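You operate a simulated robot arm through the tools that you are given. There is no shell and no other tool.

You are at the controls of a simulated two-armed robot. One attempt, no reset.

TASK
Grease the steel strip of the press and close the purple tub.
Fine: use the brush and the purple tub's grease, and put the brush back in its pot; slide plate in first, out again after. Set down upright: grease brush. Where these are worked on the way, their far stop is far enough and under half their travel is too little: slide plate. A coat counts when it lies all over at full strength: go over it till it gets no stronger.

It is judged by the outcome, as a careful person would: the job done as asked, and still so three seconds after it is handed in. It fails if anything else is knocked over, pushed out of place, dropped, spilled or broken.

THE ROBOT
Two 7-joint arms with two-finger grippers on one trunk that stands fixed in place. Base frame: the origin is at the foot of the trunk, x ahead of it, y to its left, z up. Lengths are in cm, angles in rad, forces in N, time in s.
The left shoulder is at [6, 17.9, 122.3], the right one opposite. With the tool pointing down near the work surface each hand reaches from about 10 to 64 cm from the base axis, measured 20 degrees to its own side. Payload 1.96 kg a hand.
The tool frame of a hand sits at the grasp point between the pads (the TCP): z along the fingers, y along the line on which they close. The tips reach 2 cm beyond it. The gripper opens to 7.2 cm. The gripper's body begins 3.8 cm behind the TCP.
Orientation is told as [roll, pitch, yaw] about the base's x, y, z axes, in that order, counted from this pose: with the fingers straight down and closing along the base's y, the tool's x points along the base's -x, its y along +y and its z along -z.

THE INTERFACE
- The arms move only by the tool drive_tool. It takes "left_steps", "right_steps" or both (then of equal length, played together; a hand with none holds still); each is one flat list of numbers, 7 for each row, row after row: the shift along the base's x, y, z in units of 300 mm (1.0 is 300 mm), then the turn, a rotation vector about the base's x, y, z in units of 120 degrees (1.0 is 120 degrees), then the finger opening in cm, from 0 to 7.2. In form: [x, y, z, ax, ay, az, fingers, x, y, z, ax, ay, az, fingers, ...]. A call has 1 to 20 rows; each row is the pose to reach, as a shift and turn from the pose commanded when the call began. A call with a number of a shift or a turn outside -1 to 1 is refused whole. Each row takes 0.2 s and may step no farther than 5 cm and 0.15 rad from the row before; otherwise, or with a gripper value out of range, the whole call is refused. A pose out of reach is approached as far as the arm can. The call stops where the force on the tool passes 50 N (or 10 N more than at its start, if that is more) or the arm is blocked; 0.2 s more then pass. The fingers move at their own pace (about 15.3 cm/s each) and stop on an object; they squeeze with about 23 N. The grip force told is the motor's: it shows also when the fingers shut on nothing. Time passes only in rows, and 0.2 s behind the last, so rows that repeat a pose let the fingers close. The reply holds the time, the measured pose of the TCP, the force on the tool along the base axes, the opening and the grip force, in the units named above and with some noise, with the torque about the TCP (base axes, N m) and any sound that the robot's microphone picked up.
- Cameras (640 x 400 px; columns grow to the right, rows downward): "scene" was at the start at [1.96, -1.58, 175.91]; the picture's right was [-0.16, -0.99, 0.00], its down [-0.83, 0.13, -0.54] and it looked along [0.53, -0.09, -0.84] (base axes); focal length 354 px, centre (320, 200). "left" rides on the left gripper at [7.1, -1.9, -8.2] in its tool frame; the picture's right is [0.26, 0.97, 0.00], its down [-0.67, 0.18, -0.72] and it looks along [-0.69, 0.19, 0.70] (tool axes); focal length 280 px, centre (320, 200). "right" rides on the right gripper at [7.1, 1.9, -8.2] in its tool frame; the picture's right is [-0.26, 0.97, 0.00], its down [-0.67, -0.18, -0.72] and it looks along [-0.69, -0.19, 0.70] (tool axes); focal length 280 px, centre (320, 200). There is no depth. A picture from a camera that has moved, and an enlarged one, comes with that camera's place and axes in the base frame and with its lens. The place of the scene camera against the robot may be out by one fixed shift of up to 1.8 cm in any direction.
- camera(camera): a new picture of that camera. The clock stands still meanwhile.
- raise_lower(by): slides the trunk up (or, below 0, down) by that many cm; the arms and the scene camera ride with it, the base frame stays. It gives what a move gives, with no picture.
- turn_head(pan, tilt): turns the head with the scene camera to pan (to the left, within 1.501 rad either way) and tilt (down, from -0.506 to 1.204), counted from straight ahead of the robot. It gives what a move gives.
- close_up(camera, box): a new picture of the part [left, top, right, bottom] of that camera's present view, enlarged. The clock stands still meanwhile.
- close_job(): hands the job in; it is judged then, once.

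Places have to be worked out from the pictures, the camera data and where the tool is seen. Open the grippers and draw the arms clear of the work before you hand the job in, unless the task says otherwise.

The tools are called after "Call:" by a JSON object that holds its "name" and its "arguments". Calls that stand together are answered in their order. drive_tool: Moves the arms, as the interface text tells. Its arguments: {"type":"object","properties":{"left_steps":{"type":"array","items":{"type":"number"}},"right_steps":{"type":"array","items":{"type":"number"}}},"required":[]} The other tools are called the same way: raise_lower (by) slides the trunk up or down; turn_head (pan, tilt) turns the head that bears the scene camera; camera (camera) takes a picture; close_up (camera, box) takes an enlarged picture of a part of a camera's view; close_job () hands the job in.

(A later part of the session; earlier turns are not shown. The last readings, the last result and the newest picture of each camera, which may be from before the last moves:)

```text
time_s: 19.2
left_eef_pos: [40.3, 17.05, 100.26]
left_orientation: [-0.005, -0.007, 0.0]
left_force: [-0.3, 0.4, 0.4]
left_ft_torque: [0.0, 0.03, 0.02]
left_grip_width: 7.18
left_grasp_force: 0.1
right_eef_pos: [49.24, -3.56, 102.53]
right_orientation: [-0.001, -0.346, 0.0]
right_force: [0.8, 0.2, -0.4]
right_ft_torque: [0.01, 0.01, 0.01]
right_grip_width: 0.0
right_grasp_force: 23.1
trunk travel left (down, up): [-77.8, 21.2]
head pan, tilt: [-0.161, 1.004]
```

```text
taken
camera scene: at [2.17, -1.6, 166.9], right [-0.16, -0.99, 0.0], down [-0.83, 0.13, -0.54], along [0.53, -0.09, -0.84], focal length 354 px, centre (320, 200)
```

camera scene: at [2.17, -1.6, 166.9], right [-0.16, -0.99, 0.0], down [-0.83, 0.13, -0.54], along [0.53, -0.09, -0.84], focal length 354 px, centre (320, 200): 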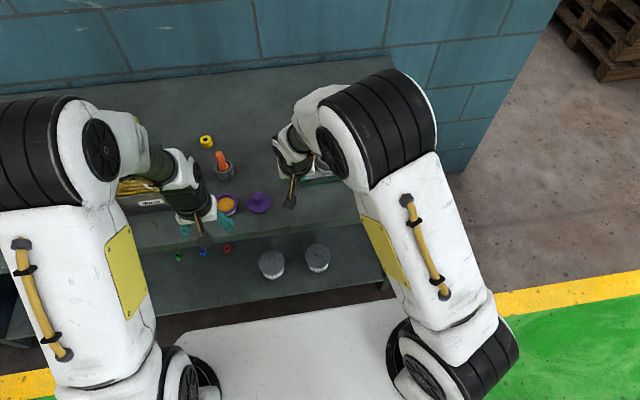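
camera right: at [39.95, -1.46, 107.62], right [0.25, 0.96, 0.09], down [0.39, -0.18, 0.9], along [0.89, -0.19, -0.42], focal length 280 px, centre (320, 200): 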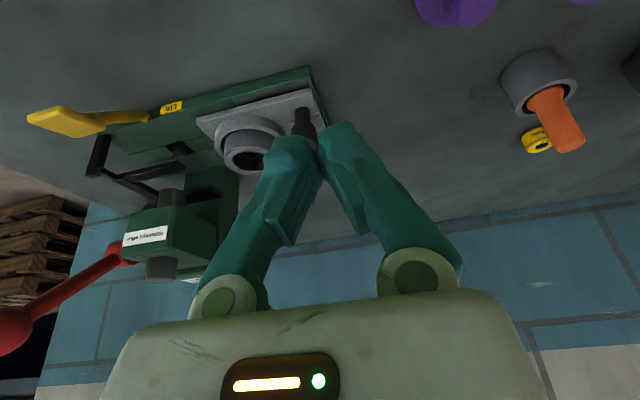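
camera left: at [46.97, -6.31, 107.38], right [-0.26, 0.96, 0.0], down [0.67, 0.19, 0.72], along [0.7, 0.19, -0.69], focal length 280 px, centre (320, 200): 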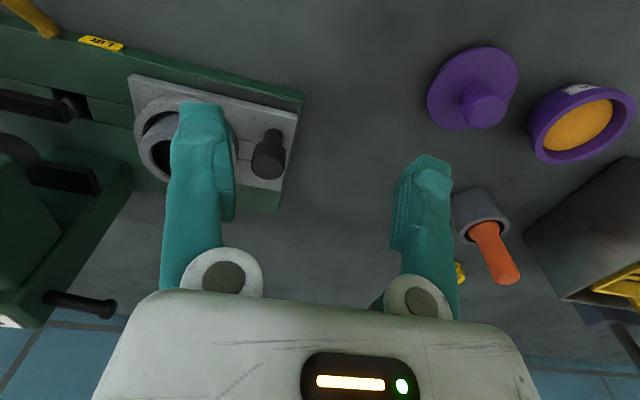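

Right hand tilted as planned. I move forward to (60.3, -3.3) at z≈96, still above everything there, and look before descending beside the knob.

Call:
{"name": "drive_tool", "arguments": {"right_steps": [0.1, 0.01, -0.05, 0, 0, 0, 0, 0.2, 0.01, -0.1, 0, 0, 0, 0, 0.3, 0.01, -0.16, 0, 0, 0, 0, 0.37, 0.01, -0.22, 0, 0, 0, 0]}}

Call:
{"name": "camera", "arguments": {"camera": "right"}}

Call:
{"name": "close_up", "arguments": {"camera": "right", "box": [140, 60, 400, 240]}}

Call:
{"name": "close_up", "arguments": {"camera": "scene", "box": [230, 80, 400, 220]}}

```text
time_s: 20.2
left_eef_pos: [40.21, 17.09, 100.35]
left_orientation: [-0.004, -0.006, -0.001]
left_force: [0.1, 0.9, -0.2]
left_ft_torque: [0.01, -0.01, 0.0]
left_grip_width: 7.18
left_grasp_force: 0.1
right_eef_pos: [60.32, -3.09, 95.77]
right_orientation: [-0.003, -0.346, 0.0]
right_force: [0.7, 0.4, 0.1]
right_ft_torque: [0.0, 0.02, 0.03]
right_grip_width: 0.03
right_grasp_force: 23.3
trunk travel left (down, up): [-77.8, 21.2]
head pan, tilt: [-0.161, 1.004]
```

```text
taken
camera right: at [51.0, -1.11, 101.01], right [0.25, 0.96, 0.09], down [0.39, -0.18, 0.9], along [0.89, -0.19, -0.42], focal length 280 px, centre (320, 200)
```

right: 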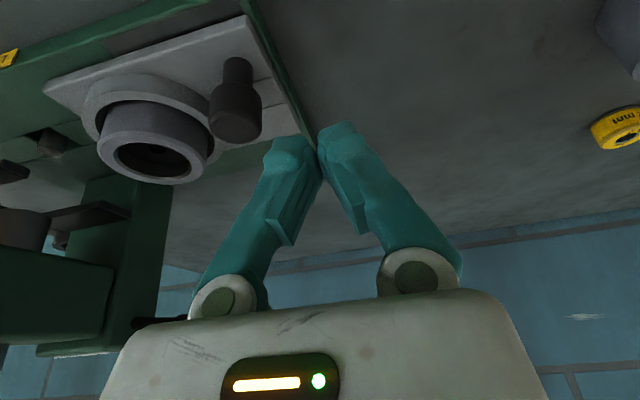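

```text
2.22 times, centred on (270, 150) of right
camera zoom: at [51.0, -1.11, 101.01], right [0.25, 0.96, 0.09], down [0.39, -0.18, 0.9], along [0.89, -0.19, -0.42], focal length 623 px, centre (431, 311)
```

zoom: 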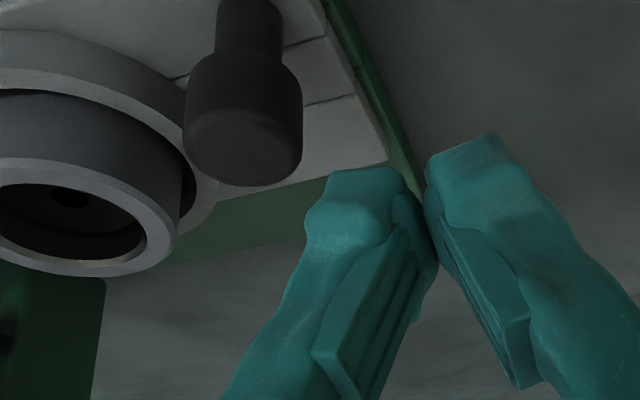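

```text
2.86 times, centred on (315, 150) of scene
camera zoom: at [2.13, -1.58, 166.91], right [-0.16, -0.99, 0.0], down [-0.83, 0.13, -0.54], along [0.53, -0.09, -0.84], focal length 1012 px, centre (334, 343)
```

zoom: 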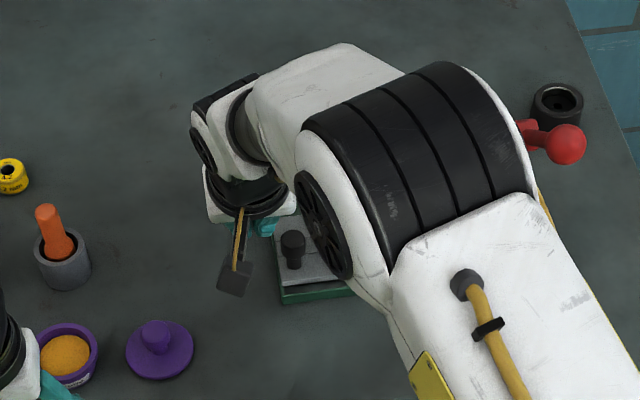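

Knob top is about (60.2, -6.6, 92), with my closed fingers 1.2 cm to its left. I descend to z≈91 and look again.

Call:
{"name": "drive_tool", "arguments": {"right_steps": [0, 0, -0.06, 0, 0, 0, 0, 0, 0, -0.12, 0, 0, 0, 0, 0, 0, -0.155, 0, 0, 0, 0]}}

Call:
{"name": "camera", "arguments": {"camera": "right"}}

Call:
{"name": "camera", "arguments": {"camera": "left"}}

```text
time_s: 21.0
left_eef_pos: [40.04, 17.1, 100.37]
left_orientation: [-0.005, -0.01, 0.0]
left_force: [0.3, 0.2, 0.3]
left_ft_torque: [0.02, -0.01, -0.05]
left_grip_width: 7.2
left_grasp_force: 0.1
right_eef_pos: [60.19, -3.19, 91.2]
right_orientation: [-0.002, -0.346, -0.001]
right_force: [-0.6, 0.0, 0.4]
right_ft_torque: [0.0, -0.02, 0.0]
right_grip_width: 0.0
right_grasp_force: 22.8
trunk travel left (down, up): [-77.8, 21.2]
head pan, tilt: [-0.161, 1.004]
```

```text
taken
camera right: at [50.92, -1.21, 96.33], right [0.25, 0.97, 0.09], down [0.39, -0.18, 0.9], along [0.89, -0.19, -0.42], focal length 280 px, centre (320, 200)
```

right: 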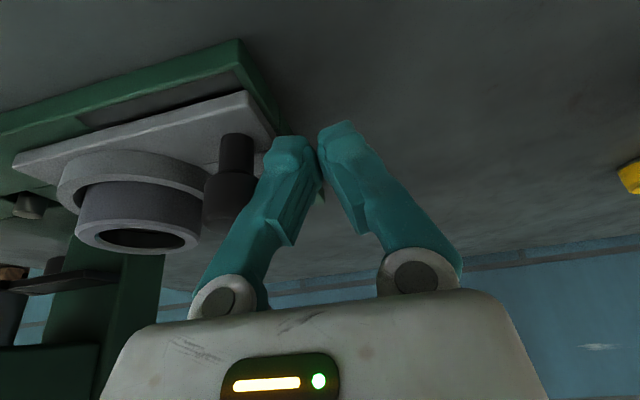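

```text
taken
camera left: at [32.94, 15.23, 108.34], right [-0.26, 0.96, -0.01], down [0.67, 0.19, 0.72], along [0.7, 0.19, -0.69], focal length 280 px, centre (320, 200)
```

left: 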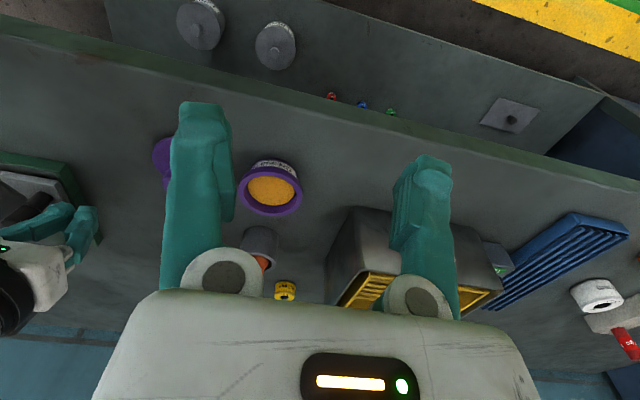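

Fingers stand left of the knob at head height. I push gently to the right, 4 cm at first.

Call:
{"name": "drive_tool", "arguments": {"right_steps": [0, -0.025, 0, 0, 0, 0, 0, 0, -0.05, 0, 0, 0, 0, 0, 0, -0.075, 0, 0, 0, 0, 0, 0, -0.1, 0, 0, 0, 0, 0, 0, -0.125, 0, 0, 0, 0, 0]}}

Call:
{"name": "camera", "arguments": {"camera": "right"}}

```text
time_s: 22.2
left_eef_pos: [40.0, 17.03, 100.29]
left_orientation: [-0.004, -0.009, -0.001]
left_force: [1.0, -0.1, 1.1]
left_ft_torque: [-0.02, 0.02, -0.02]
left_grip_width: 7.19
left_grasp_force: 0.1
right_eef_pos: [60.18, -6.87, 91.24]
right_orientation: [-0.002, -0.346, -0.001]
right_force: [0.0, 0.0, 0.6]
right_ft_torque: [-0.02, 0.0, 0.02]
right_grip_width: 0.0
right_grasp_force: 23.0
trunk travel left (down, up): [-77.8, 21.2]
head pan, tilt: [-0.161, 1.004]
```

```text
taken
camera right: at [50.87, -4.96, 96.43], right [0.25, 0.96, 0.09], down [0.39, -0.18, 0.9], along [0.89, -0.19, -0.42], focal length 280 px, centre (320, 200)
```

right: 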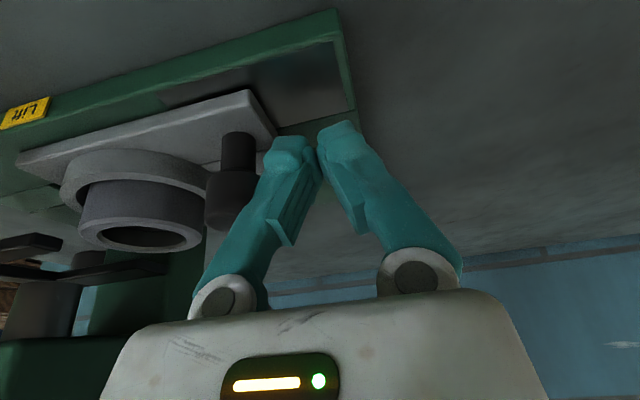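

The plate moves freely and the steel strip comes bare beneath it. I push on in small steps toward the far stop.

Call:
{"name": "drive_tool", "arguments": {"right_steps": [0, -0.025, 0, 0, 0, 0, 0, 0, -0.05, 0, 0, 0, 0, 0, 0, -0.075, 0, 0, 0, 0, 0, 0, -0.09, 0, 0, 0, 0, 0]}}

Call:
{"name": "camera", "arguments": {"camera": "right"}}

Call:
{"name": "camera", "arguments": {"camera": "scene"}}

```text
time_s: 23.2
left_eef_pos: [40.16, 17.01, 100.26]
left_orientation: [-0.003, -0.009, -0.001]
left_force: [0.3, -0.2, 0.1]
left_ft_torque: [-0.01, 0.01, -0.01]
left_grip_width: 7.22
left_grasp_force: 0.0
right_eef_pos: [60.16, -9.55, 91.09]
right_orientation: [-0.001, -0.344, -0.001]
right_force: [-0.7, 0.2, 1.0]
right_ft_torque: [-0.04, 0.01, 0.03]
right_grip_width: 0.01
right_grasp_force: 23.1
trunk travel left (down, up): [-77.8, 21.2]
head pan, tilt: [-0.161, 1.004]
```

```text
taken
camera right: at [50.83, -7.69, 96.35], right [0.25, 0.97, 0.09], down [0.39, -0.18, 0.9], along [0.89, -0.19, -0.42], focal length 280 px, centre (320, 200)
```

right: 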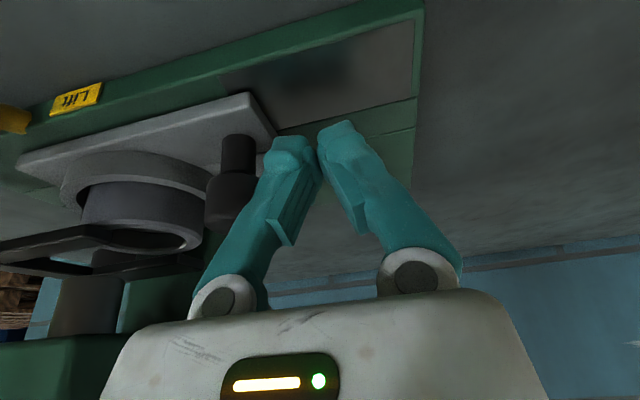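

```text
taken
camera scene: at [1.97, -1.6, 166.91], right [-0.16, -0.99, 0.0], down [-0.83, 0.13, -0.54], along [0.53, -0.09, -0.84], focal length 354 px, centre (320, 200)
```

scene: 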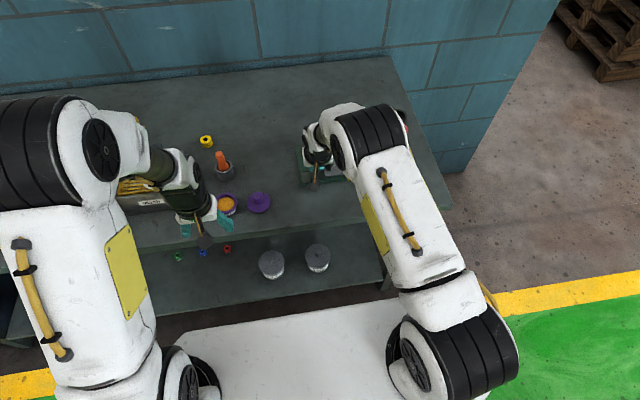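

Still no resistance. I go on in smaller steps to find the stop.

Call:
{"name": "drive_tool", "arguments": {"right_steps": [0, -0.02, 0, 0, 0, 0, 0, 0, -0.04, 0, 0, 0, 0, 0, 0, -0.06, 0, 0, 0, 0, 0, 0, -0.08, 0, 0, 0, 0, 0]}}

Call:
{"name": "camera", "arguments": {"camera": "right"}}

```text
time_s: 24.2
left_eef_pos: [40.14, 17.05, 100.27]
left_orientation: [-0.005, -0.009, 0.0]
left_force: [0.4, -0.6, 0.0]
left_ft_torque: [0.04, -0.03, 0.0]
left_grip_width: 7.21
left_grasp_force: 0.0
right_eef_pos: [60.3, -12.03, 91.08]
right_orientation: [0.001, -0.345, 0.001]
right_force: [0.2, -0.4, 0.0]
right_ft_torque: [0.0, -0.02, 0.04]
right_grip_width: 0.0
right_grasp_force: 23.1
trunk travel left (down, up): [-77.8, 21.2]
head pan, tilt: [-0.161, 1.004]
```

```text
taken
camera right: at [50.93, -10.09, 96.35], right [0.25, 0.97, 0.09], down [0.39, -0.18, 0.9], along [0.89, -0.19, -0.42], focal length 280 px, centre (320, 200)
```

right: 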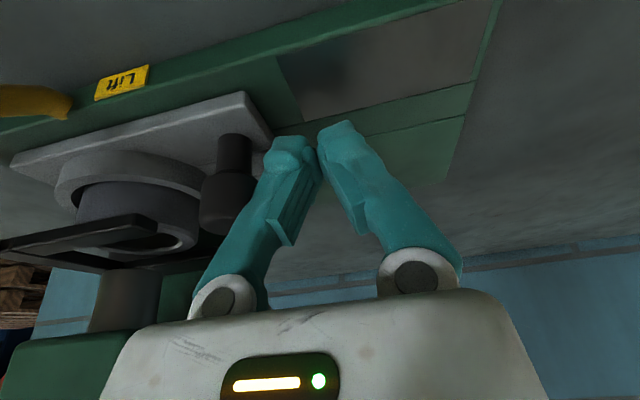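

The strip is fully bare now, but no stop has been felt. I continue, watching the clearance to the press head.

Call:
{"name": "drive_tool", "arguments": {"right_steps": [0, -0.02, 0, 0, 0, 0, 0, 0, -0.04, 0, 0, 0, 0, 0, 0, -0.055, 0, 0, 0, 0, 0]}}

Call:
{"name": "camera", "arguments": {"camera": "right"}}

Call:
{"name": "close_up", "arguments": {"camera": "scene", "box": [270, 90, 430, 200]}}

```text
time_s: 25.1
left_eef_pos: [40.22, 17.02, 100.15]
left_orientation: [-0.006, -0.007, -0.004]
left_force: [-0.8, -0.5, 0.6]
left_ft_torque: [0.04, -0.03, 0.01]
left_grip_width: 7.21
left_grasp_force: 0.0
right_eef_pos: [60.27, -12.31, 91.31]
right_orientation: [0.013, -0.349, 0.004]
right_force: [6.4, 40.3, -1.8]
right_ft_torque: [-0.49, 0.08, 0.13]
right_grip_width: 0.0
right_grasp_force: 22.9
trunk travel left (down, up): [-77.8, 21.2]
head pan, tilt: [-0.161, 1.004]
stopped in row 3 (right hand): the force on the tool passed its limit at 50 N (the readings are from after the stop); the commanded pose is now the measured one
```

```text
taken
camera right: at [50.82, -10.5, 96.49], right [0.24, 0.97, 0.1], down [0.39, -0.19, 0.9], along [0.89, -0.17, -0.42], focal length 280 px, centre (320, 200)
```

right: 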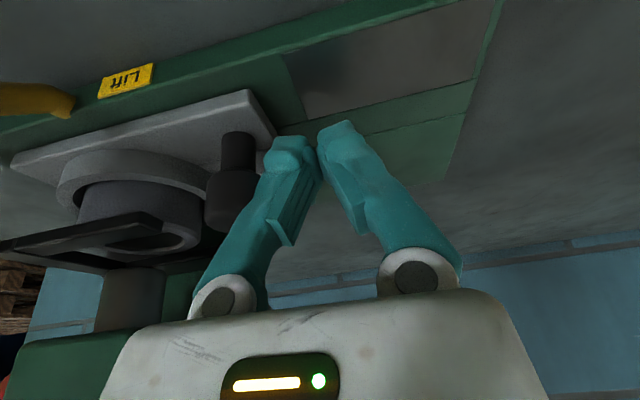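

```text
3.64 times, centred on (350, 145) of scene
camera zoom: at [2.12, -1.23, 166.92], right [-0.16, -0.99, 0.0], down [-0.83, 0.13, -0.54], along [0.53, -0.09, -0.84], focal length 1288 px, centre (211, 400)
```

zoom: 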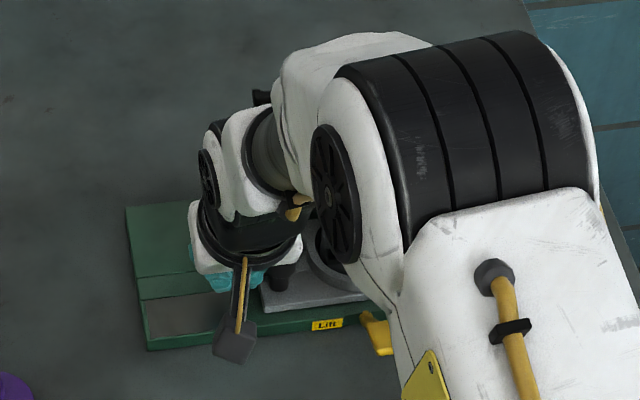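

The plate has reached its far stop (40+ N at TCP y≈-12.3). I back off 1.5 cm, lift straight up, and look at the bare strip.

Call:
{"name": "drive_tool", "arguments": {"right_steps": [0, 0.05, 0, 0, 0, 0, 0, 0, 0.05, 0.1, 0, 0, 0, 0, 0, 0.05, 0.22, 0, 0, 0, 0, -0.12, 0.05, 0.28, 0, 0, 0, 0, -0.24, 0.05, 0.34, 0, 0, 0, 0, -0.3, 0.05, 0.4, 0, 0.06, 0, 0, -0.3, 0.05, 0.4, 0, 0.12, 0, 0, -0.3, 0.05, 0.4, 0, 0.16, 0, 0]}}

Call:
{"name": "camera", "arguments": {"camera": "right"}}

Call:
{"name": "camera", "arguments": {"camera": "scene"}}

```text
time_s: 26.9
left_eef_pos: [40.13, 16.99, 100.34]
left_orientation: [-0.004, -0.009, -0.001]
left_force: [0.4, 0.2, 0.7]
left_ft_torque: [0.0, 0.0, -0.01]
left_grip_width: 7.2
left_grasp_force: 0.0
right_eef_pos: [51.16, -11.62, 103.21]
right_orientation: [0.007, -0.008, 0.002]
right_force: [0.0, 0.1, 0.2]
right_ft_torque: [0.0, 0.01, -0.02]
right_grip_width: 0.0
right_grasp_force: 23.3
trunk travel left (down, up): [-77.8, 21.2]
head pan, tilt: [-0.161, 1.004]
```

```text
taken
camera right: at [44.14, -9.7, 111.3], right [0.26, 0.97, 0.01], down [0.67, -0.19, 0.72], along [0.7, -0.18, -0.69], focal length 280 px, centre (320, 200)
```

right: 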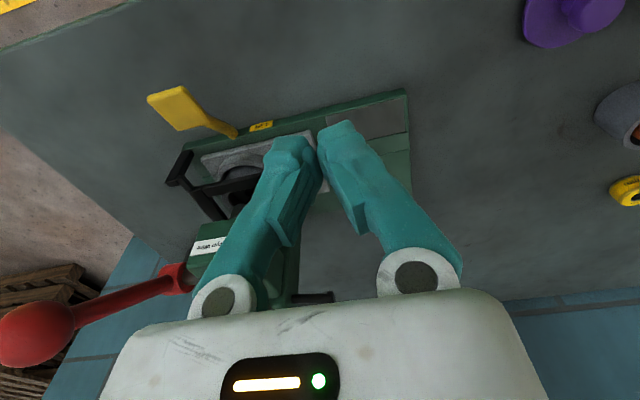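

```text
taken
camera scene: at [1.99, -1.54, 166.91], right [-0.16, -0.99, 0.0], down [-0.83, 0.13, -0.54], along [0.53, -0.09, -0.84], focal length 354 px, centre (320, 200)
```

scene: 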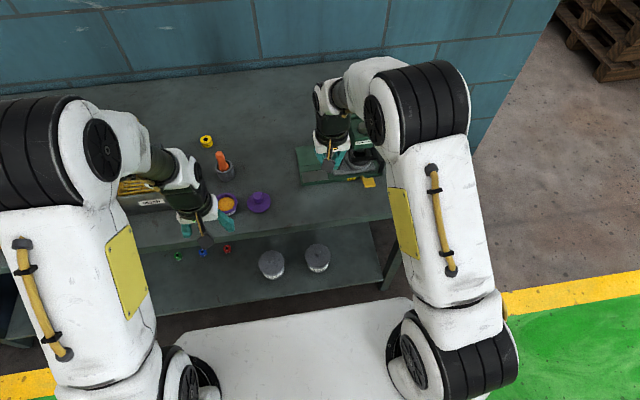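

I open the right fingers and step back a little to see the whole strip between them.

Call:
{"name": "drive_tool", "arguments": {"right_steps": [-0.1, 0, 0, 0, 0, 0, 7.2, -0.1, 0.1, 0, 0, 0, 0, 7.2]}}

Call:
{"name": "close_up", "arguments": {"camera": "right", "box": [160, 40, 480, 240]}}

Call:
{"name": "close_up", "arguments": {"camera": "scene", "box": [270, 100, 430, 200]}}

```text
time_s: 27.5
left_eef_pos: [40.13, 17.05, 100.31]
left_orientation: [-0.003, -0.008, -0.001]
left_force: [0.1, 0.5, 0.3]
left_ft_torque: [0.01, -0.02, 0.03]
left_grip_width: 7.17
left_grasp_force: 0.0
right_eef_pos: [48.21, -8.59, 103.27]
right_orientation: [0.006, -0.009, 0.003]
right_force: [0.1, 0.1, -0.6]
right_ft_torque: [-0.04, 0.01, -0.02]
right_grip_width: 7.19
right_grasp_force: 0.1
trunk travel left (down, up): [-77.8, 21.2]
head pan, tilt: [-0.161, 1.004]
```

```text
2.00 times, centred on (320, 140) of right
camera zoom: at [41.11, -6.71, 111.26], right [0.26, 0.97, 0.01], down [0.67, -0.19, 0.72], along [0.7, -0.18, -0.69], focal length 561 px, centre (320, 320)
```

zoom: 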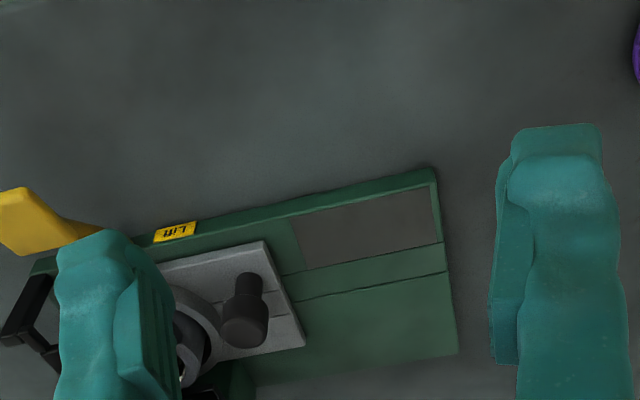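

```text
4.00 times, centred on (350, 150) of scene
camera zoom: at [2.06, -1.37, 166.91], right [-0.16, -0.99, 0.0], down [-0.83, 0.13, -0.54], along [0.53, -0.09, -0.84], focal length 1416 px, centre (200, 400)
```

zoom: 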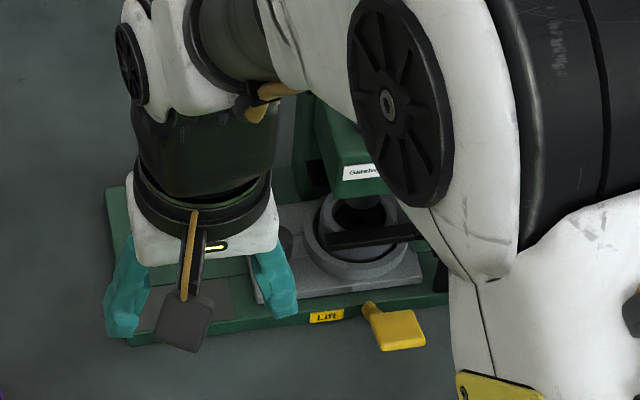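

Strip: x≈57.8–61.3, y≈-5.2 to -12.7, z≈86.9. I park the right hand out of the way and start the left hand toward the brush, tilting it forward.

Call:
{"name": "drive_tool", "arguments": {"right_steps": [-0.14, 0, 0.01, 0, 0, 0, 7.2, -0.28, -0.03, 0.01, 0, 0, 0, 7.2, -0.34, -0.16, 0.01, 0, 0, 0, 7.2, -0.34, -0.3, 0.01, 0, 0, 0, 7.2, -0.34, -0.44, 0.01, 0, 0, 0, 7.2, -0.34, -0.58, 0.01, 0, 0, 0, 7.2], "left_steps": [0, 0, 0.05, 0, 0, 0, 7.2, 0, -0.02, 0.1, 0, -0.06, 0, 7.2, 0.08, -0.04, 0.12, 0, -0.12, 0, 7.2, 0.18, -0.06, 0.12, 0, -0.17, 0, 7.2, 0.3, -0.06, 0.12, 0, -0.17, 0, 7.2, 0.42, -0.06, 0.12, 0, -0.17, 0, 7.2]}}

Call:
{"name": "camera", "arguments": {"camera": "left"}}

Call:
{"name": "camera", "arguments": {"camera": "scene"}}

```text
time_s: 28.9
left_eef_pos: [52.74, 14.98, 103.91]
left_orientation: [0.0, -0.364, -0.003]
left_force: [-0.4, -0.4, 0.6]
left_ft_torque: [-0.01, 0.02, 0.02]
left_grip_width: 7.19
left_grasp_force: 0.0
right_eef_pos: [37.98, -26.22, 103.59]
right_orientation: [0.008, -0.007, 0.002]
right_force: [1.0, -0.7, 0.0]
right_ft_torque: [0.04, 0.05, -0.01]
right_grip_width: 7.21
right_grasp_force: 0.1
trunk travel left (down, up): [-77.8, 21.2]
head pan, tilt: [-0.161, 1.004]
```

```text
taken
camera left: at [43.26, 13.25, 108.88], right [-0.24, 0.97, -0.09], down [0.38, 0.18, 0.91], along [0.89, 0.18, -0.41], focal length 280 px, centre (320, 200)
```

left: 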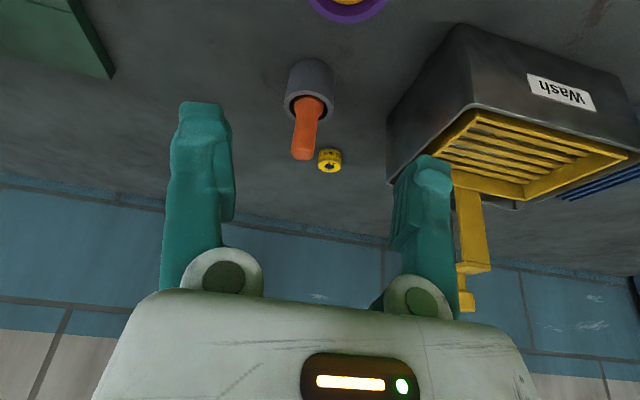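

```text
taken
camera scene: at [2.15, -1.74, 166.9], right [-0.16, -0.99, 0.0], down [-0.83, 0.13, -0.54], along [0.53, -0.08, -0.84], focal length 354 px, centre (320, 200)
```

scene: 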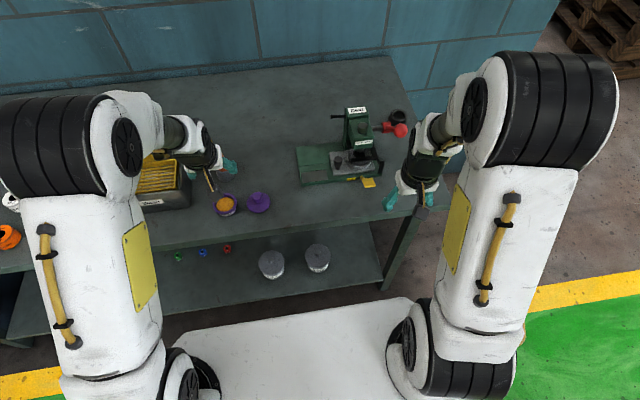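

Two rays agree: brush handle top at (64.6, 15.7, 94.9), pot rim z≈89.3; wash box right face at y≈25. I go above the brush, then down to TCP z≈93 with open fingers.

Call:
{"name": "drive_tool", "arguments": {"left_steps": [0.12, 0.01, -0.03, 0, 0, 0, 7.2, 0.24, 0.02, -0.06, 0, 0, 0, 7.2, 0.36, 0.024, -0.1, 0, 0, 0, 7.2, 0.395, 0.024, -0.13, 0, 0, 0, 7.2]}}

Call:
{"name": "camera", "arguments": {"camera": "left"}}

Call:
{"name": "camera", "arguments": {"camera": "scene"}}

```text
time_s: 29.9
left_eef_pos: [64.71, 15.5, 100.03]
left_orientation: [0.0, -0.363, -0.002]
left_force: [-0.4, -0.5, 0.0]
left_ft_torque: [-0.05, 0.02, -0.01]
left_grip_width: 7.19
left_grasp_force: 0.1
right_eef_pos: [37.91, -26.02, 103.57]
right_orientation: [0.008, -0.01, 0.001]
right_force: [0.0, -0.2, 0.0]
right_ft_torque: [-0.03, 0.01, 0.01]
right_grip_width: 7.2
right_grasp_force: 0.0
trunk travel left (down, up): [-77.8, 21.2]
head pan, tilt: [-0.161, 1.004]
```

```text
taken
camera left: at [55.13, 13.79, 105.05], right [-0.24, 0.97, -0.1], down [0.38, 0.18, 0.91], along [0.89, 0.18, -0.41], focal length 280 px, centre (320, 200)
```

left: 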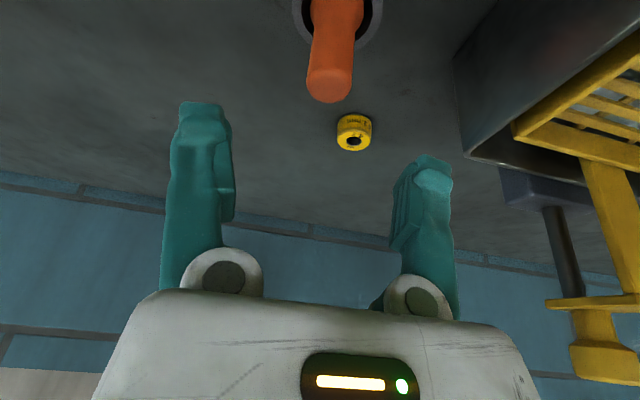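

```text
taken
camera scene: at [2.03, -1.59, 166.91], right [-0.16, -0.99, 0.0], down [-0.83, 0.13, -0.54], along [0.53, -0.09, -0.84], focal length 354 px, centre (320, 200)
```

scene: 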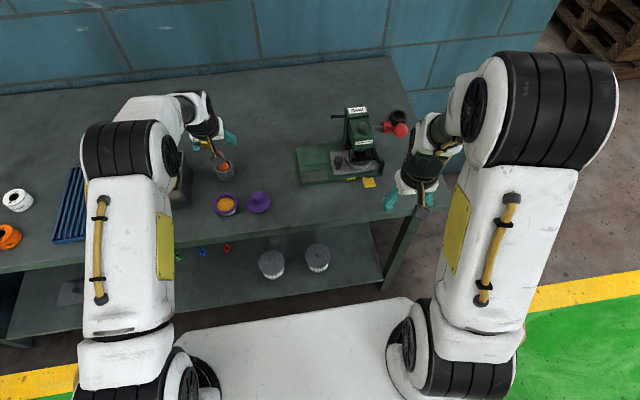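

The handle end re-measures at (64.6, 15.6), right between the fingers. I descend to z≈93 and close.

Call:
{"name": "drive_tool", "arguments": {"left_steps": [0, 0.004, -0.08, 0, 0, 0, 7.2, 0, 0.004, -0.16, 0, 0, 0, 7.2, 0, 0.004, -0.235, 0, 0, 0, 7.2]}}

Call:
{"name": "camera", "arguments": {"camera": "left"}}

Call:
{"name": "close_up", "arguments": {"camera": "scene", "box": [160, 80, 300, 220]}}

```text
time_s: 30.7
left_eef_pos: [64.53, 15.94, 92.87]
left_orientation: [0.0, -0.365, -0.003]
left_force: [-0.4, -0.3, -0.5]
left_ft_torque: [-0.03, 0.01, -0.01]
left_grip_width: 7.19
left_grasp_force: 0.1
right_eef_pos: [37.84, -25.95, 103.67]
right_orientation: [0.006, -0.011, 0.002]
right_force: [0.4, 0.3, 0.3]
right_ft_torque: [-0.03, 0.02, -0.01]
right_grip_width: 7.21
right_grasp_force: 0.0
trunk travel left (down, up): [-77.8, 21.2]
head pan, tilt: [-0.161, 1.004]
```

```text
taken
camera left: at [55.02, 14.09, 98.0], right [-0.24, 0.97, -0.1], down [0.38, 0.18, 0.91], along [0.89, 0.18, -0.41], focal length 280 px, centre (320, 200)
```

left: 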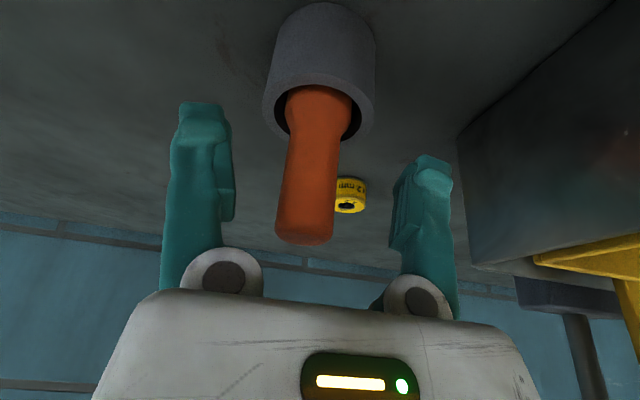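

```text
2.86 times, centred on (230, 150) of scene
camera zoom: at [2.0, -1.56, 166.91], right [-0.16, -0.99, 0.0], down [-0.83, 0.13, -0.54], along [0.53, -0.09, -0.84], focal length 1012 px, centre (577, 343)
```

zoom: 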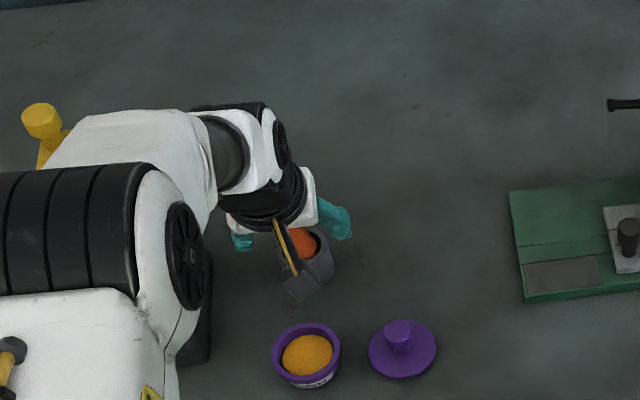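

The handle stands nicely between the fingers. I close the gripper.

Call:
{"name": "drive_tool", "arguments": {"left_steps": [0, 0, 0, 0, 0, 0, 4, 0, 0, 0, 0, 0, 0, 0.5, 0, 0, 0, 0, 0, 0, 0.5, 0, 0, 0, 0, 0, 0, 0.5]}}

Call:
{"name": "camera", "arguments": {"camera": "left"}}

```text
time_s: 31.7
left_eef_pos: [64.57, 15.84, 92.98]
left_orientation: [-0.003, -0.364, -0.002]
left_force: [-0.6, -0.2, 0.1]
left_ft_torque: [-0.02, -0.03, 0.02]
left_grip_width: 1.94
left_grasp_force: 22.5
right_eef_pos: [37.78, -26.03, 103.58]
right_orientation: [0.006, -0.009, 0.0]
right_force: [0.1, -0.3, -1.0]
right_ft_torque: [-0.02, -0.01, -0.01]
right_grip_width: 7.19
right_grasp_force: 0.1
trunk travel left (down, up): [-77.8, 21.2]
head pan, tilt: [-0.161, 1.004]
```

```text
taken
camera left: at [55.01, 14.07, 98.03], right [-0.24, 0.97, -0.1], down [0.38, 0.18, 0.91], along [0.89, 0.18, -0.41], focal length 280 px, centre (320, 200)
```

left: 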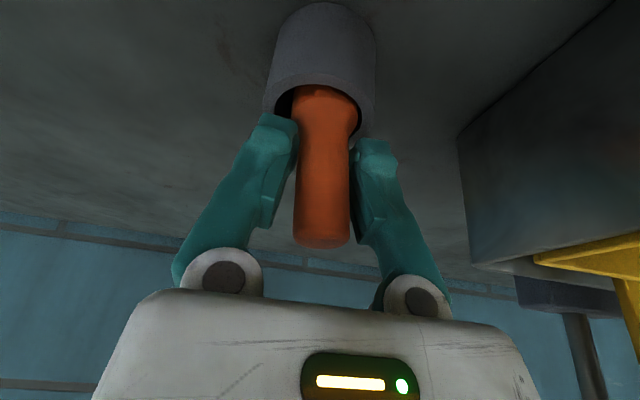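

Gripped at 1.94 cm width with TCP (64.57, 15.84, 92.98) — the pose to return to. I lift straight up 7 cm.

Call:
{"name": "drive_tool", "arguments": {"left_steps": [0, 0, 0.05, 0, 0, 0, 0.5, 0, 0, 0.12, 0, 0, 0, 0.5, 0, 0, 0.19, 0, 0, 0, 0.5, 0, 0, 0.24, 0, 0, 0, 0.5]}}

Call:
{"name": "camera", "arguments": {"camera": "left"}}

Call:
{"name": "close_up", "arguments": {"camera": "scene", "box": [160, 80, 300, 220]}}

Call:
{"name": "camera", "arguments": {"camera": "right"}}

```text
time_s: 32.7
left_eef_pos: [64.51, 15.87, 100.37]
left_orientation: [-0.003, -0.365, 0.0]
left_force: [0.5, 0.0, -0.4]
left_ft_torque: [-0.04, 0.02, 0.0]
left_grip_width: 1.91
left_grasp_force: 22.6
right_eef_pos: [37.81, -25.93, 103.63]
right_orientation: [0.007, -0.011, 0.002]
right_force: [0.2, -0.2, -0.1]
right_ft_torque: [-0.04, 0.01, -0.01]
right_grip_width: 7.19
right_grasp_force: 0.1
trunk travel left (down, up): [-77.8, 21.2]
head pan, tilt: [-0.161, 1.004]
```

```text
taken
camera left: at [55.0, 14.02, 105.27], right [-0.24, 0.97, -0.1], down [0.38, 0.18, 0.91], along [0.89, 0.18, -0.41], focal length 280 px, centre (320, 200)
```

left: 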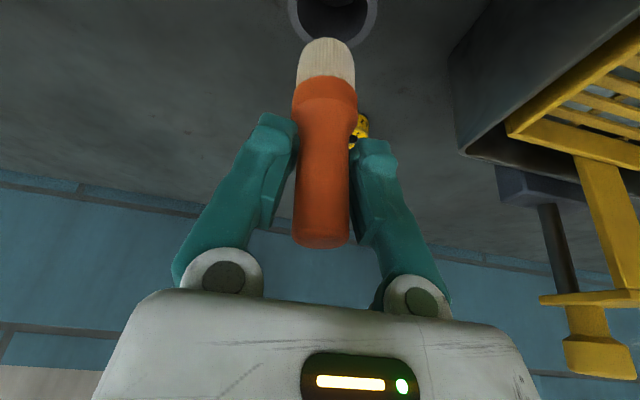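

```text
2.86 times, centred on (230, 150) of scene
camera zoom: at [1.94, -1.58, 166.9], right [-0.16, -0.99, 0.0], down [-0.83, 0.13, -0.54], along [0.53, -0.09, -0.84], focal length 1012 px, centre (577, 343)
```

zoom: 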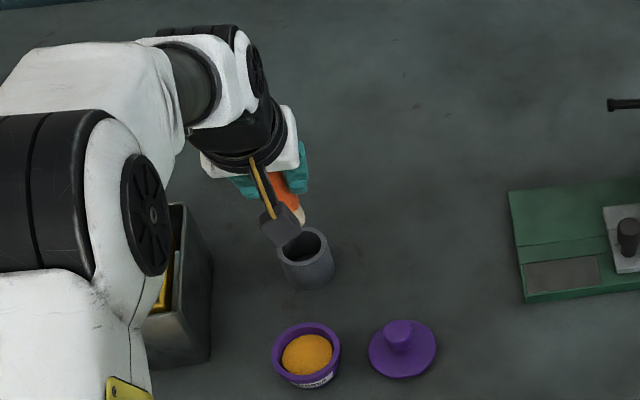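

```text
taken
camera right: at [30.81, -24.17, 111.68], right [0.26, 0.97, 0.01], down [0.67, -0.19, 0.72], along [0.7, -0.18, -0.69], focal length 280 px, centre (320, 200)
```

right: 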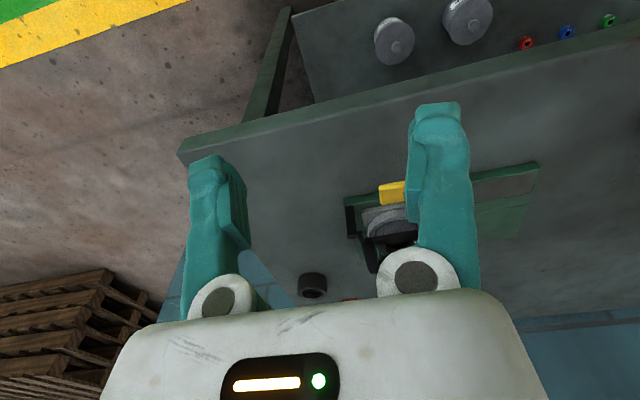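

Brush is out, bristle tip about 7 cm below the TCP. I carry it above the tub at (52.6, 15.4), keeping z≈100.

Call:
{"name": "drive_tool", "arguments": {"left_steps": [-0.13, -0.005, 0, 0, 0, 0, 0.5, -0.26, -0.01, 0, 0, 0, 0, 0.5, -0.397, -0.015, 0, 0, 0, 0, 0.5, -0.397, -0.015, 0, 0, 0, 0, 0.5]}}

Call:
{"name": "camera", "arguments": {"camera": "left"}}

Call:
{"name": "close_up", "arguments": {"camera": "scene", "box": [160, 100, 300, 240]}}

```text
time_s: 33.7
left_eef_pos: [52.74, 15.41, 100.13]
left_orientation: [-0.003, -0.365, -0.001]
left_force: [0.1, 0.0, -0.7]
left_ft_torque: [0.0, -0.02, -0.03]
left_grip_width: 1.91
left_grasp_force: 22.7
right_eef_pos: [37.9, -25.98, 103.5]
right_orientation: [0.008, -0.01, 0.002]
right_force: [-0.1, -0.7, -0.2]
right_ft_torque: [-0.02, 0.0, -0.02]
right_grip_width: 7.2
right_grasp_force: 0.2
trunk travel left (down, up): [-77.8, 21.2]
head pan, tilt: [-0.161, 1.004]
```

```text
taken
camera left: at [43.21, 13.6, 105.12], right [-0.24, 0.97, -0.1], down [0.38, 0.18, 0.91], along [0.89, 0.18, -0.41], focal length 280 px, centre (320, 200)
```

left: 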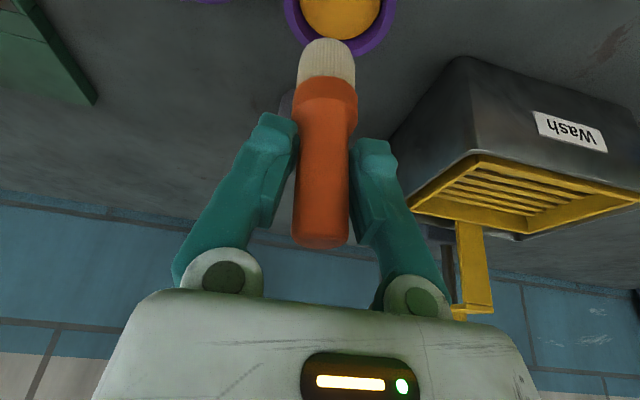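

```text
2.86 times, centred on (230, 170) of scene
camera zoom: at [2.03, -1.57, 166.9], right [-0.16, -0.99, 0.0], down [-0.83, 0.13, -0.54], along [0.53, -0.09, -0.84], focal length 1012 px, centre (577, 286)
```

zoom: 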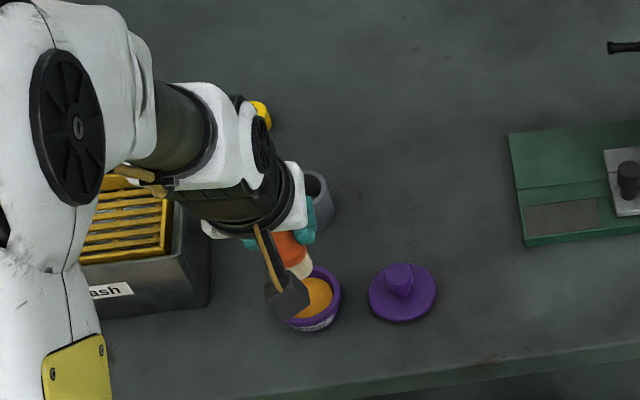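

Brush is centred above the tub (52.5, 15.4). I lower gently into the grease, watching the force.

Call:
{"name": "drive_tool", "arguments": {"left_steps": [0, 0, -0.06, 0, 0, 0, 0.5, 0, 0, -0.12, 0, 0, 0, 0.5, 0, 0, -0.15, 0, 0, 0, 0.5, 0, 0, -0.17, 0, 0, 0, 0.5, 0, 0, -0.185, 0, 0, 0, 0.5]}}

Call:
{"name": "camera", "arguments": {"camera": "left"}}

Call:
{"name": "close_up", "arguments": {"camera": "scene", "box": [190, 160, 270, 230]}}

```text
time_s: 34.9
left_eef_pos: [52.72, 15.31, 94.8]
left_orientation: [-0.002, -0.369, -0.003]
left_force: [-0.1, -2.6, 18.3]
left_ft_torque: [-0.05, 0.08, 0.0]
left_grip_width: 1.92
left_grasp_force: 23.4
right_eef_pos: [37.62, -26.12, 103.71]
right_orientation: [0.01, -0.013, 0.0]
right_force: [0.7, 0.3, -0.3]
right_ft_torque: [-0.01, -0.02, 0.0]
right_grip_width: 7.18
right_grasp_force: 0.0
trunk travel left (down, up): [-77.8, 21.2]
head pan, tilt: [-0.161, 1.004]
```

```text
taken
camera left: at [43.13, 13.48, 99.79], right [-0.24, 0.97, -0.1], down [0.37, 0.18, 0.91], along [0.9, 0.18, -0.4], focal length 280 px, centre (320, 200)
```

left: 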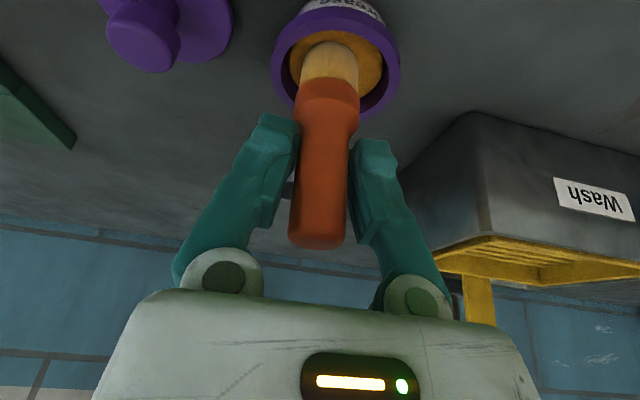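

```text
5.71 times, centred on (230, 195) of scene
camera zoom: at [1.7, -1.73, 166.94], right [-0.16, -0.99, 0.0], down [-0.83, 0.14, -0.54], along [0.53, -0.08, -0.84], focal length 2023 px, centre (834, 229)
```

zoom: 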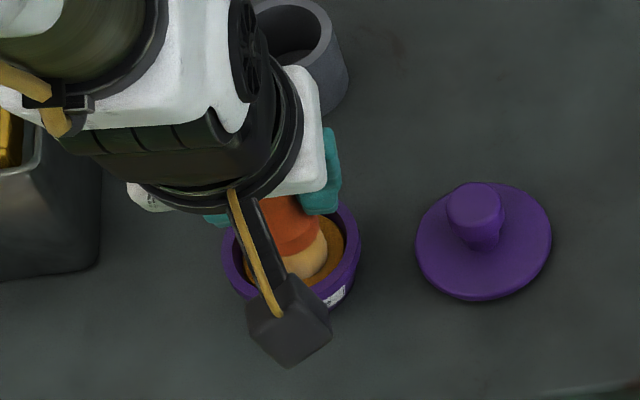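

18 N on the grease: the bristles are loaded (they look tinted). I lift and carry the brush over the strip's left end, turning the hand about the vertical so that its forward tilt points toward the press.

Call:
{"name": "drive_tool", "arguments": {"left_steps": [0, 0, 0.1, 0, 0, 0, 0.5, 0, 0, 0.19, 0, 0, 0, 0.5, 0.03, -0.13, 0.19, 0, 0, 0, 0.5, 0.07, -0.27, 0.19, 0, 0, -0.06, 0.5, 0.11, -0.41, 0.19, 0, 0, -0.12, 0.5, 0.16, -0.55, 0.19, 0, 0, -0.18, 0.5, 0.2, -0.66, 0.19, 0, 0, -0.239, 0.5, 0.23, -0.71, 0.19, 0, 0, -0.239, 0.5]}}

Call:
{"name": "camera", "arguments": {"camera": "left"}}

Call:
{"name": "camera", "arguments": {"camera": "scene"}}

Call:
{"name": "camera", "arguments": {"camera": "right"}}

```text
time_s: 36.7
left_eef_pos: [59.52, -5.91, 100.35]
left_orientation: [-0.002, -0.364, -0.505]
left_force: [0.0, 0.3, -1.2]
left_ft_torque: [-0.02, 0.01, 0.0]
left_grip_width: 1.94
left_grasp_force: 22.5
right_eef_pos: [37.92, -26.1, 103.65]
right_orientation: [0.007, -0.011, 0.001]
right_force: [0.1, -0.3, -0.3]
right_ft_torque: [0.0, -0.02, 0.01]
right_grip_width: 7.2
right_grasp_force: 0.0
trunk travel left (down, up): [-77.8, 21.2]
head pan, tilt: [-0.161, 1.004]
```

```text
taken
camera left: at [50.33, -2.82, 105.39], right [0.25, 0.96, -0.09], down [0.42, -0.02, 0.91], along [0.87, -0.27, -0.41], focal length 280 px, centre (320, 200)
```

left: 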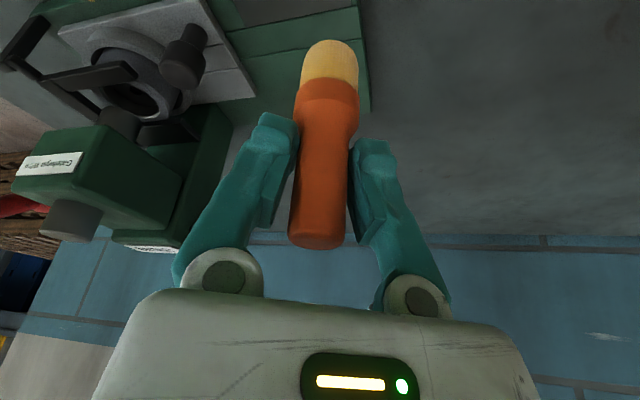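

```text
taken
camera scene: at [2.0, -1.65, 166.91], right [-0.16, -0.99, 0.0], down [-0.83, 0.13, -0.54], along [0.53, -0.09, -0.84], focal length 354 px, centre (320, 200)
```

scene: 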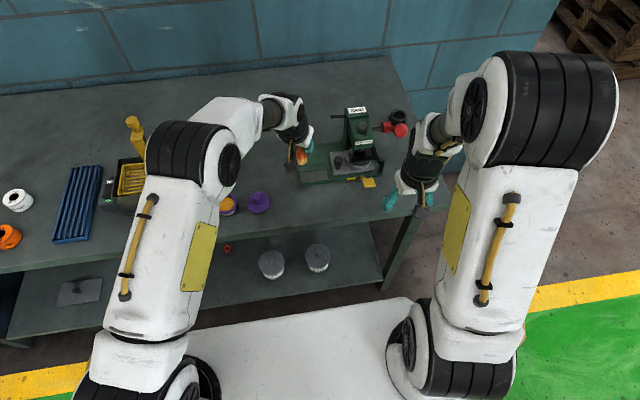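

```text
taken
camera right: at [30.84, -24.21, 111.66], right [0.26, 0.97, 0.01], down [0.67, -0.19, 0.72], along [0.7, -0.18, -0.69], focal length 280 px, centre (320, 200)
```

right: 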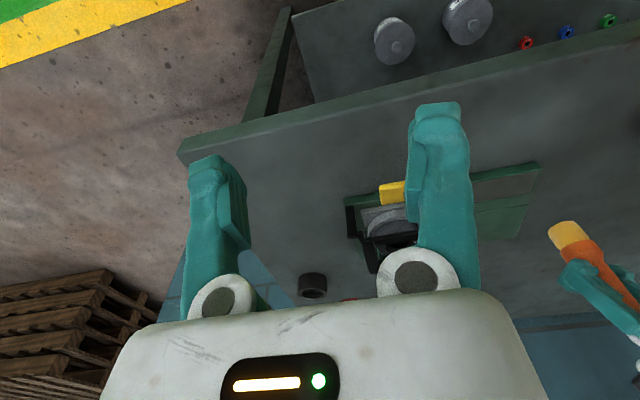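

Bristles are bright with grease. I lower onto the strip's left-front corner region in creeping steps until light contact.

Call:
{"name": "drive_tool", "arguments": {"left_steps": [-0.02, -0.01, -0.1, 0, 0, 0, 0.5, -0.02, -0.01, -0.19, 0, 0, 0, 0.5, -0.02, -0.01, -0.2, 0, 0, 0, 0.5, -0.02, -0.01, -0.207, 0, 0, 0, 0.5]}}

Call:
{"name": "camera", "arguments": {"camera": "left"}}

Call:
{"name": "close_up", "arguments": {"camera": "right", "box": [400, 130, 640, 280]}}

```text
time_s: 37.7
left_eef_pos: [58.93, -6.05, 94.3]
left_orientation: [-0.001, -0.365, -0.504]
left_force: [0.1, -0.4, -0.3]
left_ft_torque: [-0.01, 0.02, -0.02]
left_grip_width: 1.94
left_grasp_force: 23.0
right_eef_pos: [37.92, -26.0, 103.64]
right_orientation: [0.007, -0.01, 0.001]
right_force: [-0.4, 0.1, -0.1]
right_ft_torque: [0.01, 0.01, -0.01]
right_grip_width: 7.2
right_grasp_force: 0.0
trunk travel left (down, up): [-77.8, 21.2]
head pan, tilt: [-0.161, 1.004]
```

```text
taken
camera left: at [49.71, -3.13, 99.25], right [0.25, 0.96, -0.1], down [0.42, -0.02, 0.91], along [0.87, -0.27, -0.41], focal length 280 px, centre (320, 200)
```

left: 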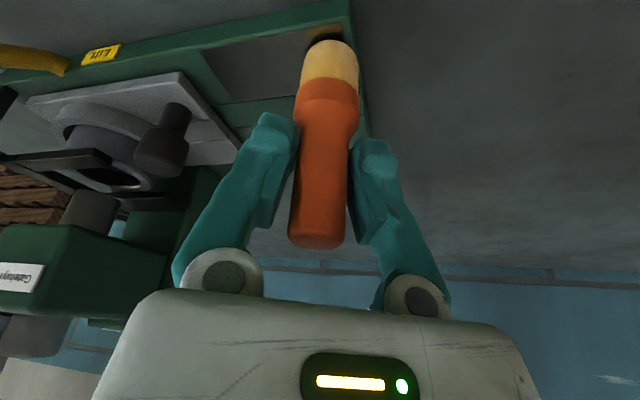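

```text
2.67 times, centred on (520, 205) of right
camera zoom: at [30.84, -24.18, 111.67], right [0.26, 0.97, 0.01], down [0.67, -0.19, 0.72], along [0.7, -0.18, -0.69], focal length 748 px, centre (-213, 187)
```

zoom: 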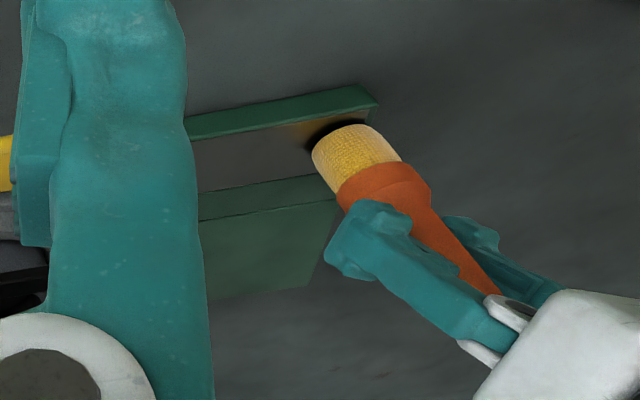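

The bristles hover just over the strip. I creep down further for contact.

Call:
{"name": "drive_tool", "arguments": {"left_steps": [0, 0, -0.005, 0, 0, 0, 0.5, 0, 0, -0.01, 0, 0, 0, 0.5, 0, 0, -0.015, 0, 0, 0, 0.5]}}

Call:
{"name": "close_up", "arguments": {"camera": "right", "box": [400, 130, 640, 280]}}

```text
time_s: 38.5
left_eef_pos: [58.89, -6.25, 93.95]
left_orientation: [-0.001, -0.369, -0.505]
left_force: [1.3, -0.2, 15.0]
left_ft_torque: [0.06, 0.01, -0.03]
left_grip_width: 1.9
left_grasp_force: 22.9
right_eef_pos: [37.75, -26.05, 103.71]
right_orientation: [0.007, -0.012, 0.002]
right_force: [-0.7, -0.4, -0.3]
right_ft_torque: [0.04, 0.01, 0.0]
right_grip_width: 7.2
right_grasp_force: 0.0
trunk travel left (down, up): [-77.8, 21.2]
head pan, tilt: [-0.161, 1.004]
```

```text
2.67 times, centred on (520, 205) of right
camera zoom: at [30.67, -24.16, 111.75], right [0.26, 0.97, 0.01], down [0.67, -0.19, 0.72], along [0.7, -0.18, -0.69], focal length 748 px, centre (-213, 187)
```

zoom: 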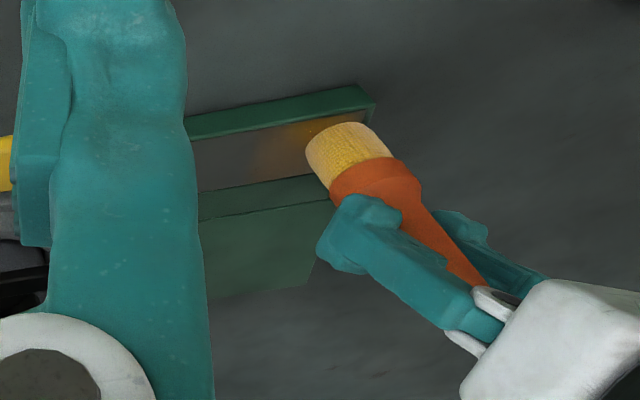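

Light contact at z≈94.0 and grease begins to lay down. I stroke along the strip in three lanes (x≈58.9, 59.6, 60.4) with slight pressure.

Call:
{"name": "drive_tool", "arguments": {"left_steps": [0, -0.03, 0.003, 0, 0, 0, 0.5, 0, -0.06, 0.003, 0, 0, 0, 0.5, 0, -0.09, 0.003, 0, 0, 0, 0.5, 0, -0.12, 0.003, 0, 0, 0, 0.5, 0, -0.15, 0.003, 0, 0, 0, 0.5, 0, -0.185, 0.003, 0, 0, 0, 0.5, 0.023, -0.185, 0.003, 0, 0, 0, 0.5, 0.023, -0.15, 0.003, 0, 0, 0, 0.5, 0.023, -0.12, 0.003, 0, 0, 0, 0.5, 0.023, -0.09, 0.003, 0, 0, 0, 0.5, 0.023, -0.06, 0.003, 0, 0, 0, 0.5, 0.023, -0.03, 0.003, 0, 0, 0, 0.5, 0.023, 0.003, 0.003, 0, 0, 0, 0.5, 0.05, 0.003, 0.003, 0, 0, 0, 0.5, 0.05, -0.03, 0.003, 0, 0, 0, 0.5, 0.05, -0.06, 0.003, 0, 0, 0, 0.5, 0.05, -0.09, 0.003, 0, 0, 0, 0.5, 0.05, -0.12, 0.003, 0, 0, 0, 0.5, 0.05, -0.15, 0.003, 0, 0, 0, 0.5, 0.05, -0.185, 0.003, 0, 0, 0, 0.5]}}

Call:
{"name": "close_up", "arguments": {"camera": "right", "box": [400, 130, 640, 280]}}

Call:
{"name": "camera", "arguments": {"camera": "left"}}

```text
time_s: 42.7
left_eef_pos: [60.58, -11.65, 93.65]
left_orientation: [-0.002, -0.363, -0.503]
left_force: [-0.2, -0.3, -0.3]
left_ft_torque: [0.01, -0.01, 0.03]
left_grip_width: 1.89
left_grasp_force: 23.2
right_eef_pos: [37.95, -26.08, 103.55]
right_orientation: [0.005, -0.009, 0.0]
right_force: [0.7, -0.9, -0.7]
right_ft_torque: [-0.02, 0.04, -0.04]
right_grip_width: 7.22
right_grasp_force: 0.0
trunk travel left (down, up): [-77.8, 21.2]
head pan, tilt: [-0.161, 1.004]
```

```text
2.67 times, centred on (520, 205) of right
camera zoom: at [30.83, -24.2, 111.66], right [0.26, 0.97, 0.01], down [0.67, -0.19, 0.72], along [0.7, -0.18, -0.69], focal length 748 px, centre (-213, 187)
```

zoom: 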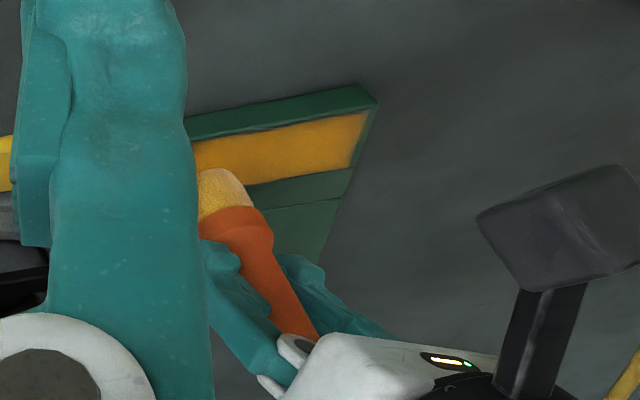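

```text
taken
camera left: at [51.28, -8.71, 98.75], right [0.25, 0.96, -0.1], down [0.42, -0.02, 0.91], along [0.87, -0.27, -0.41], focal length 280 px, centre (320, 200)
```

left: 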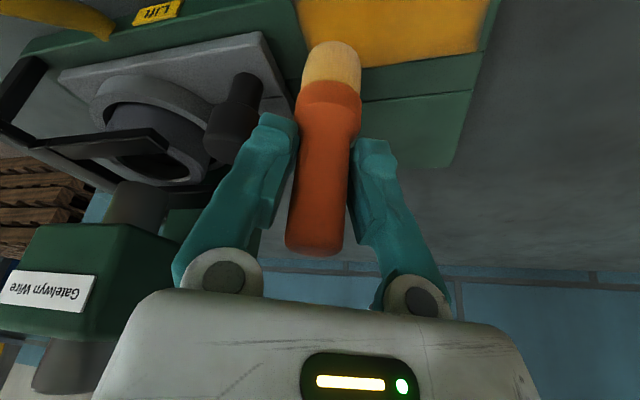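

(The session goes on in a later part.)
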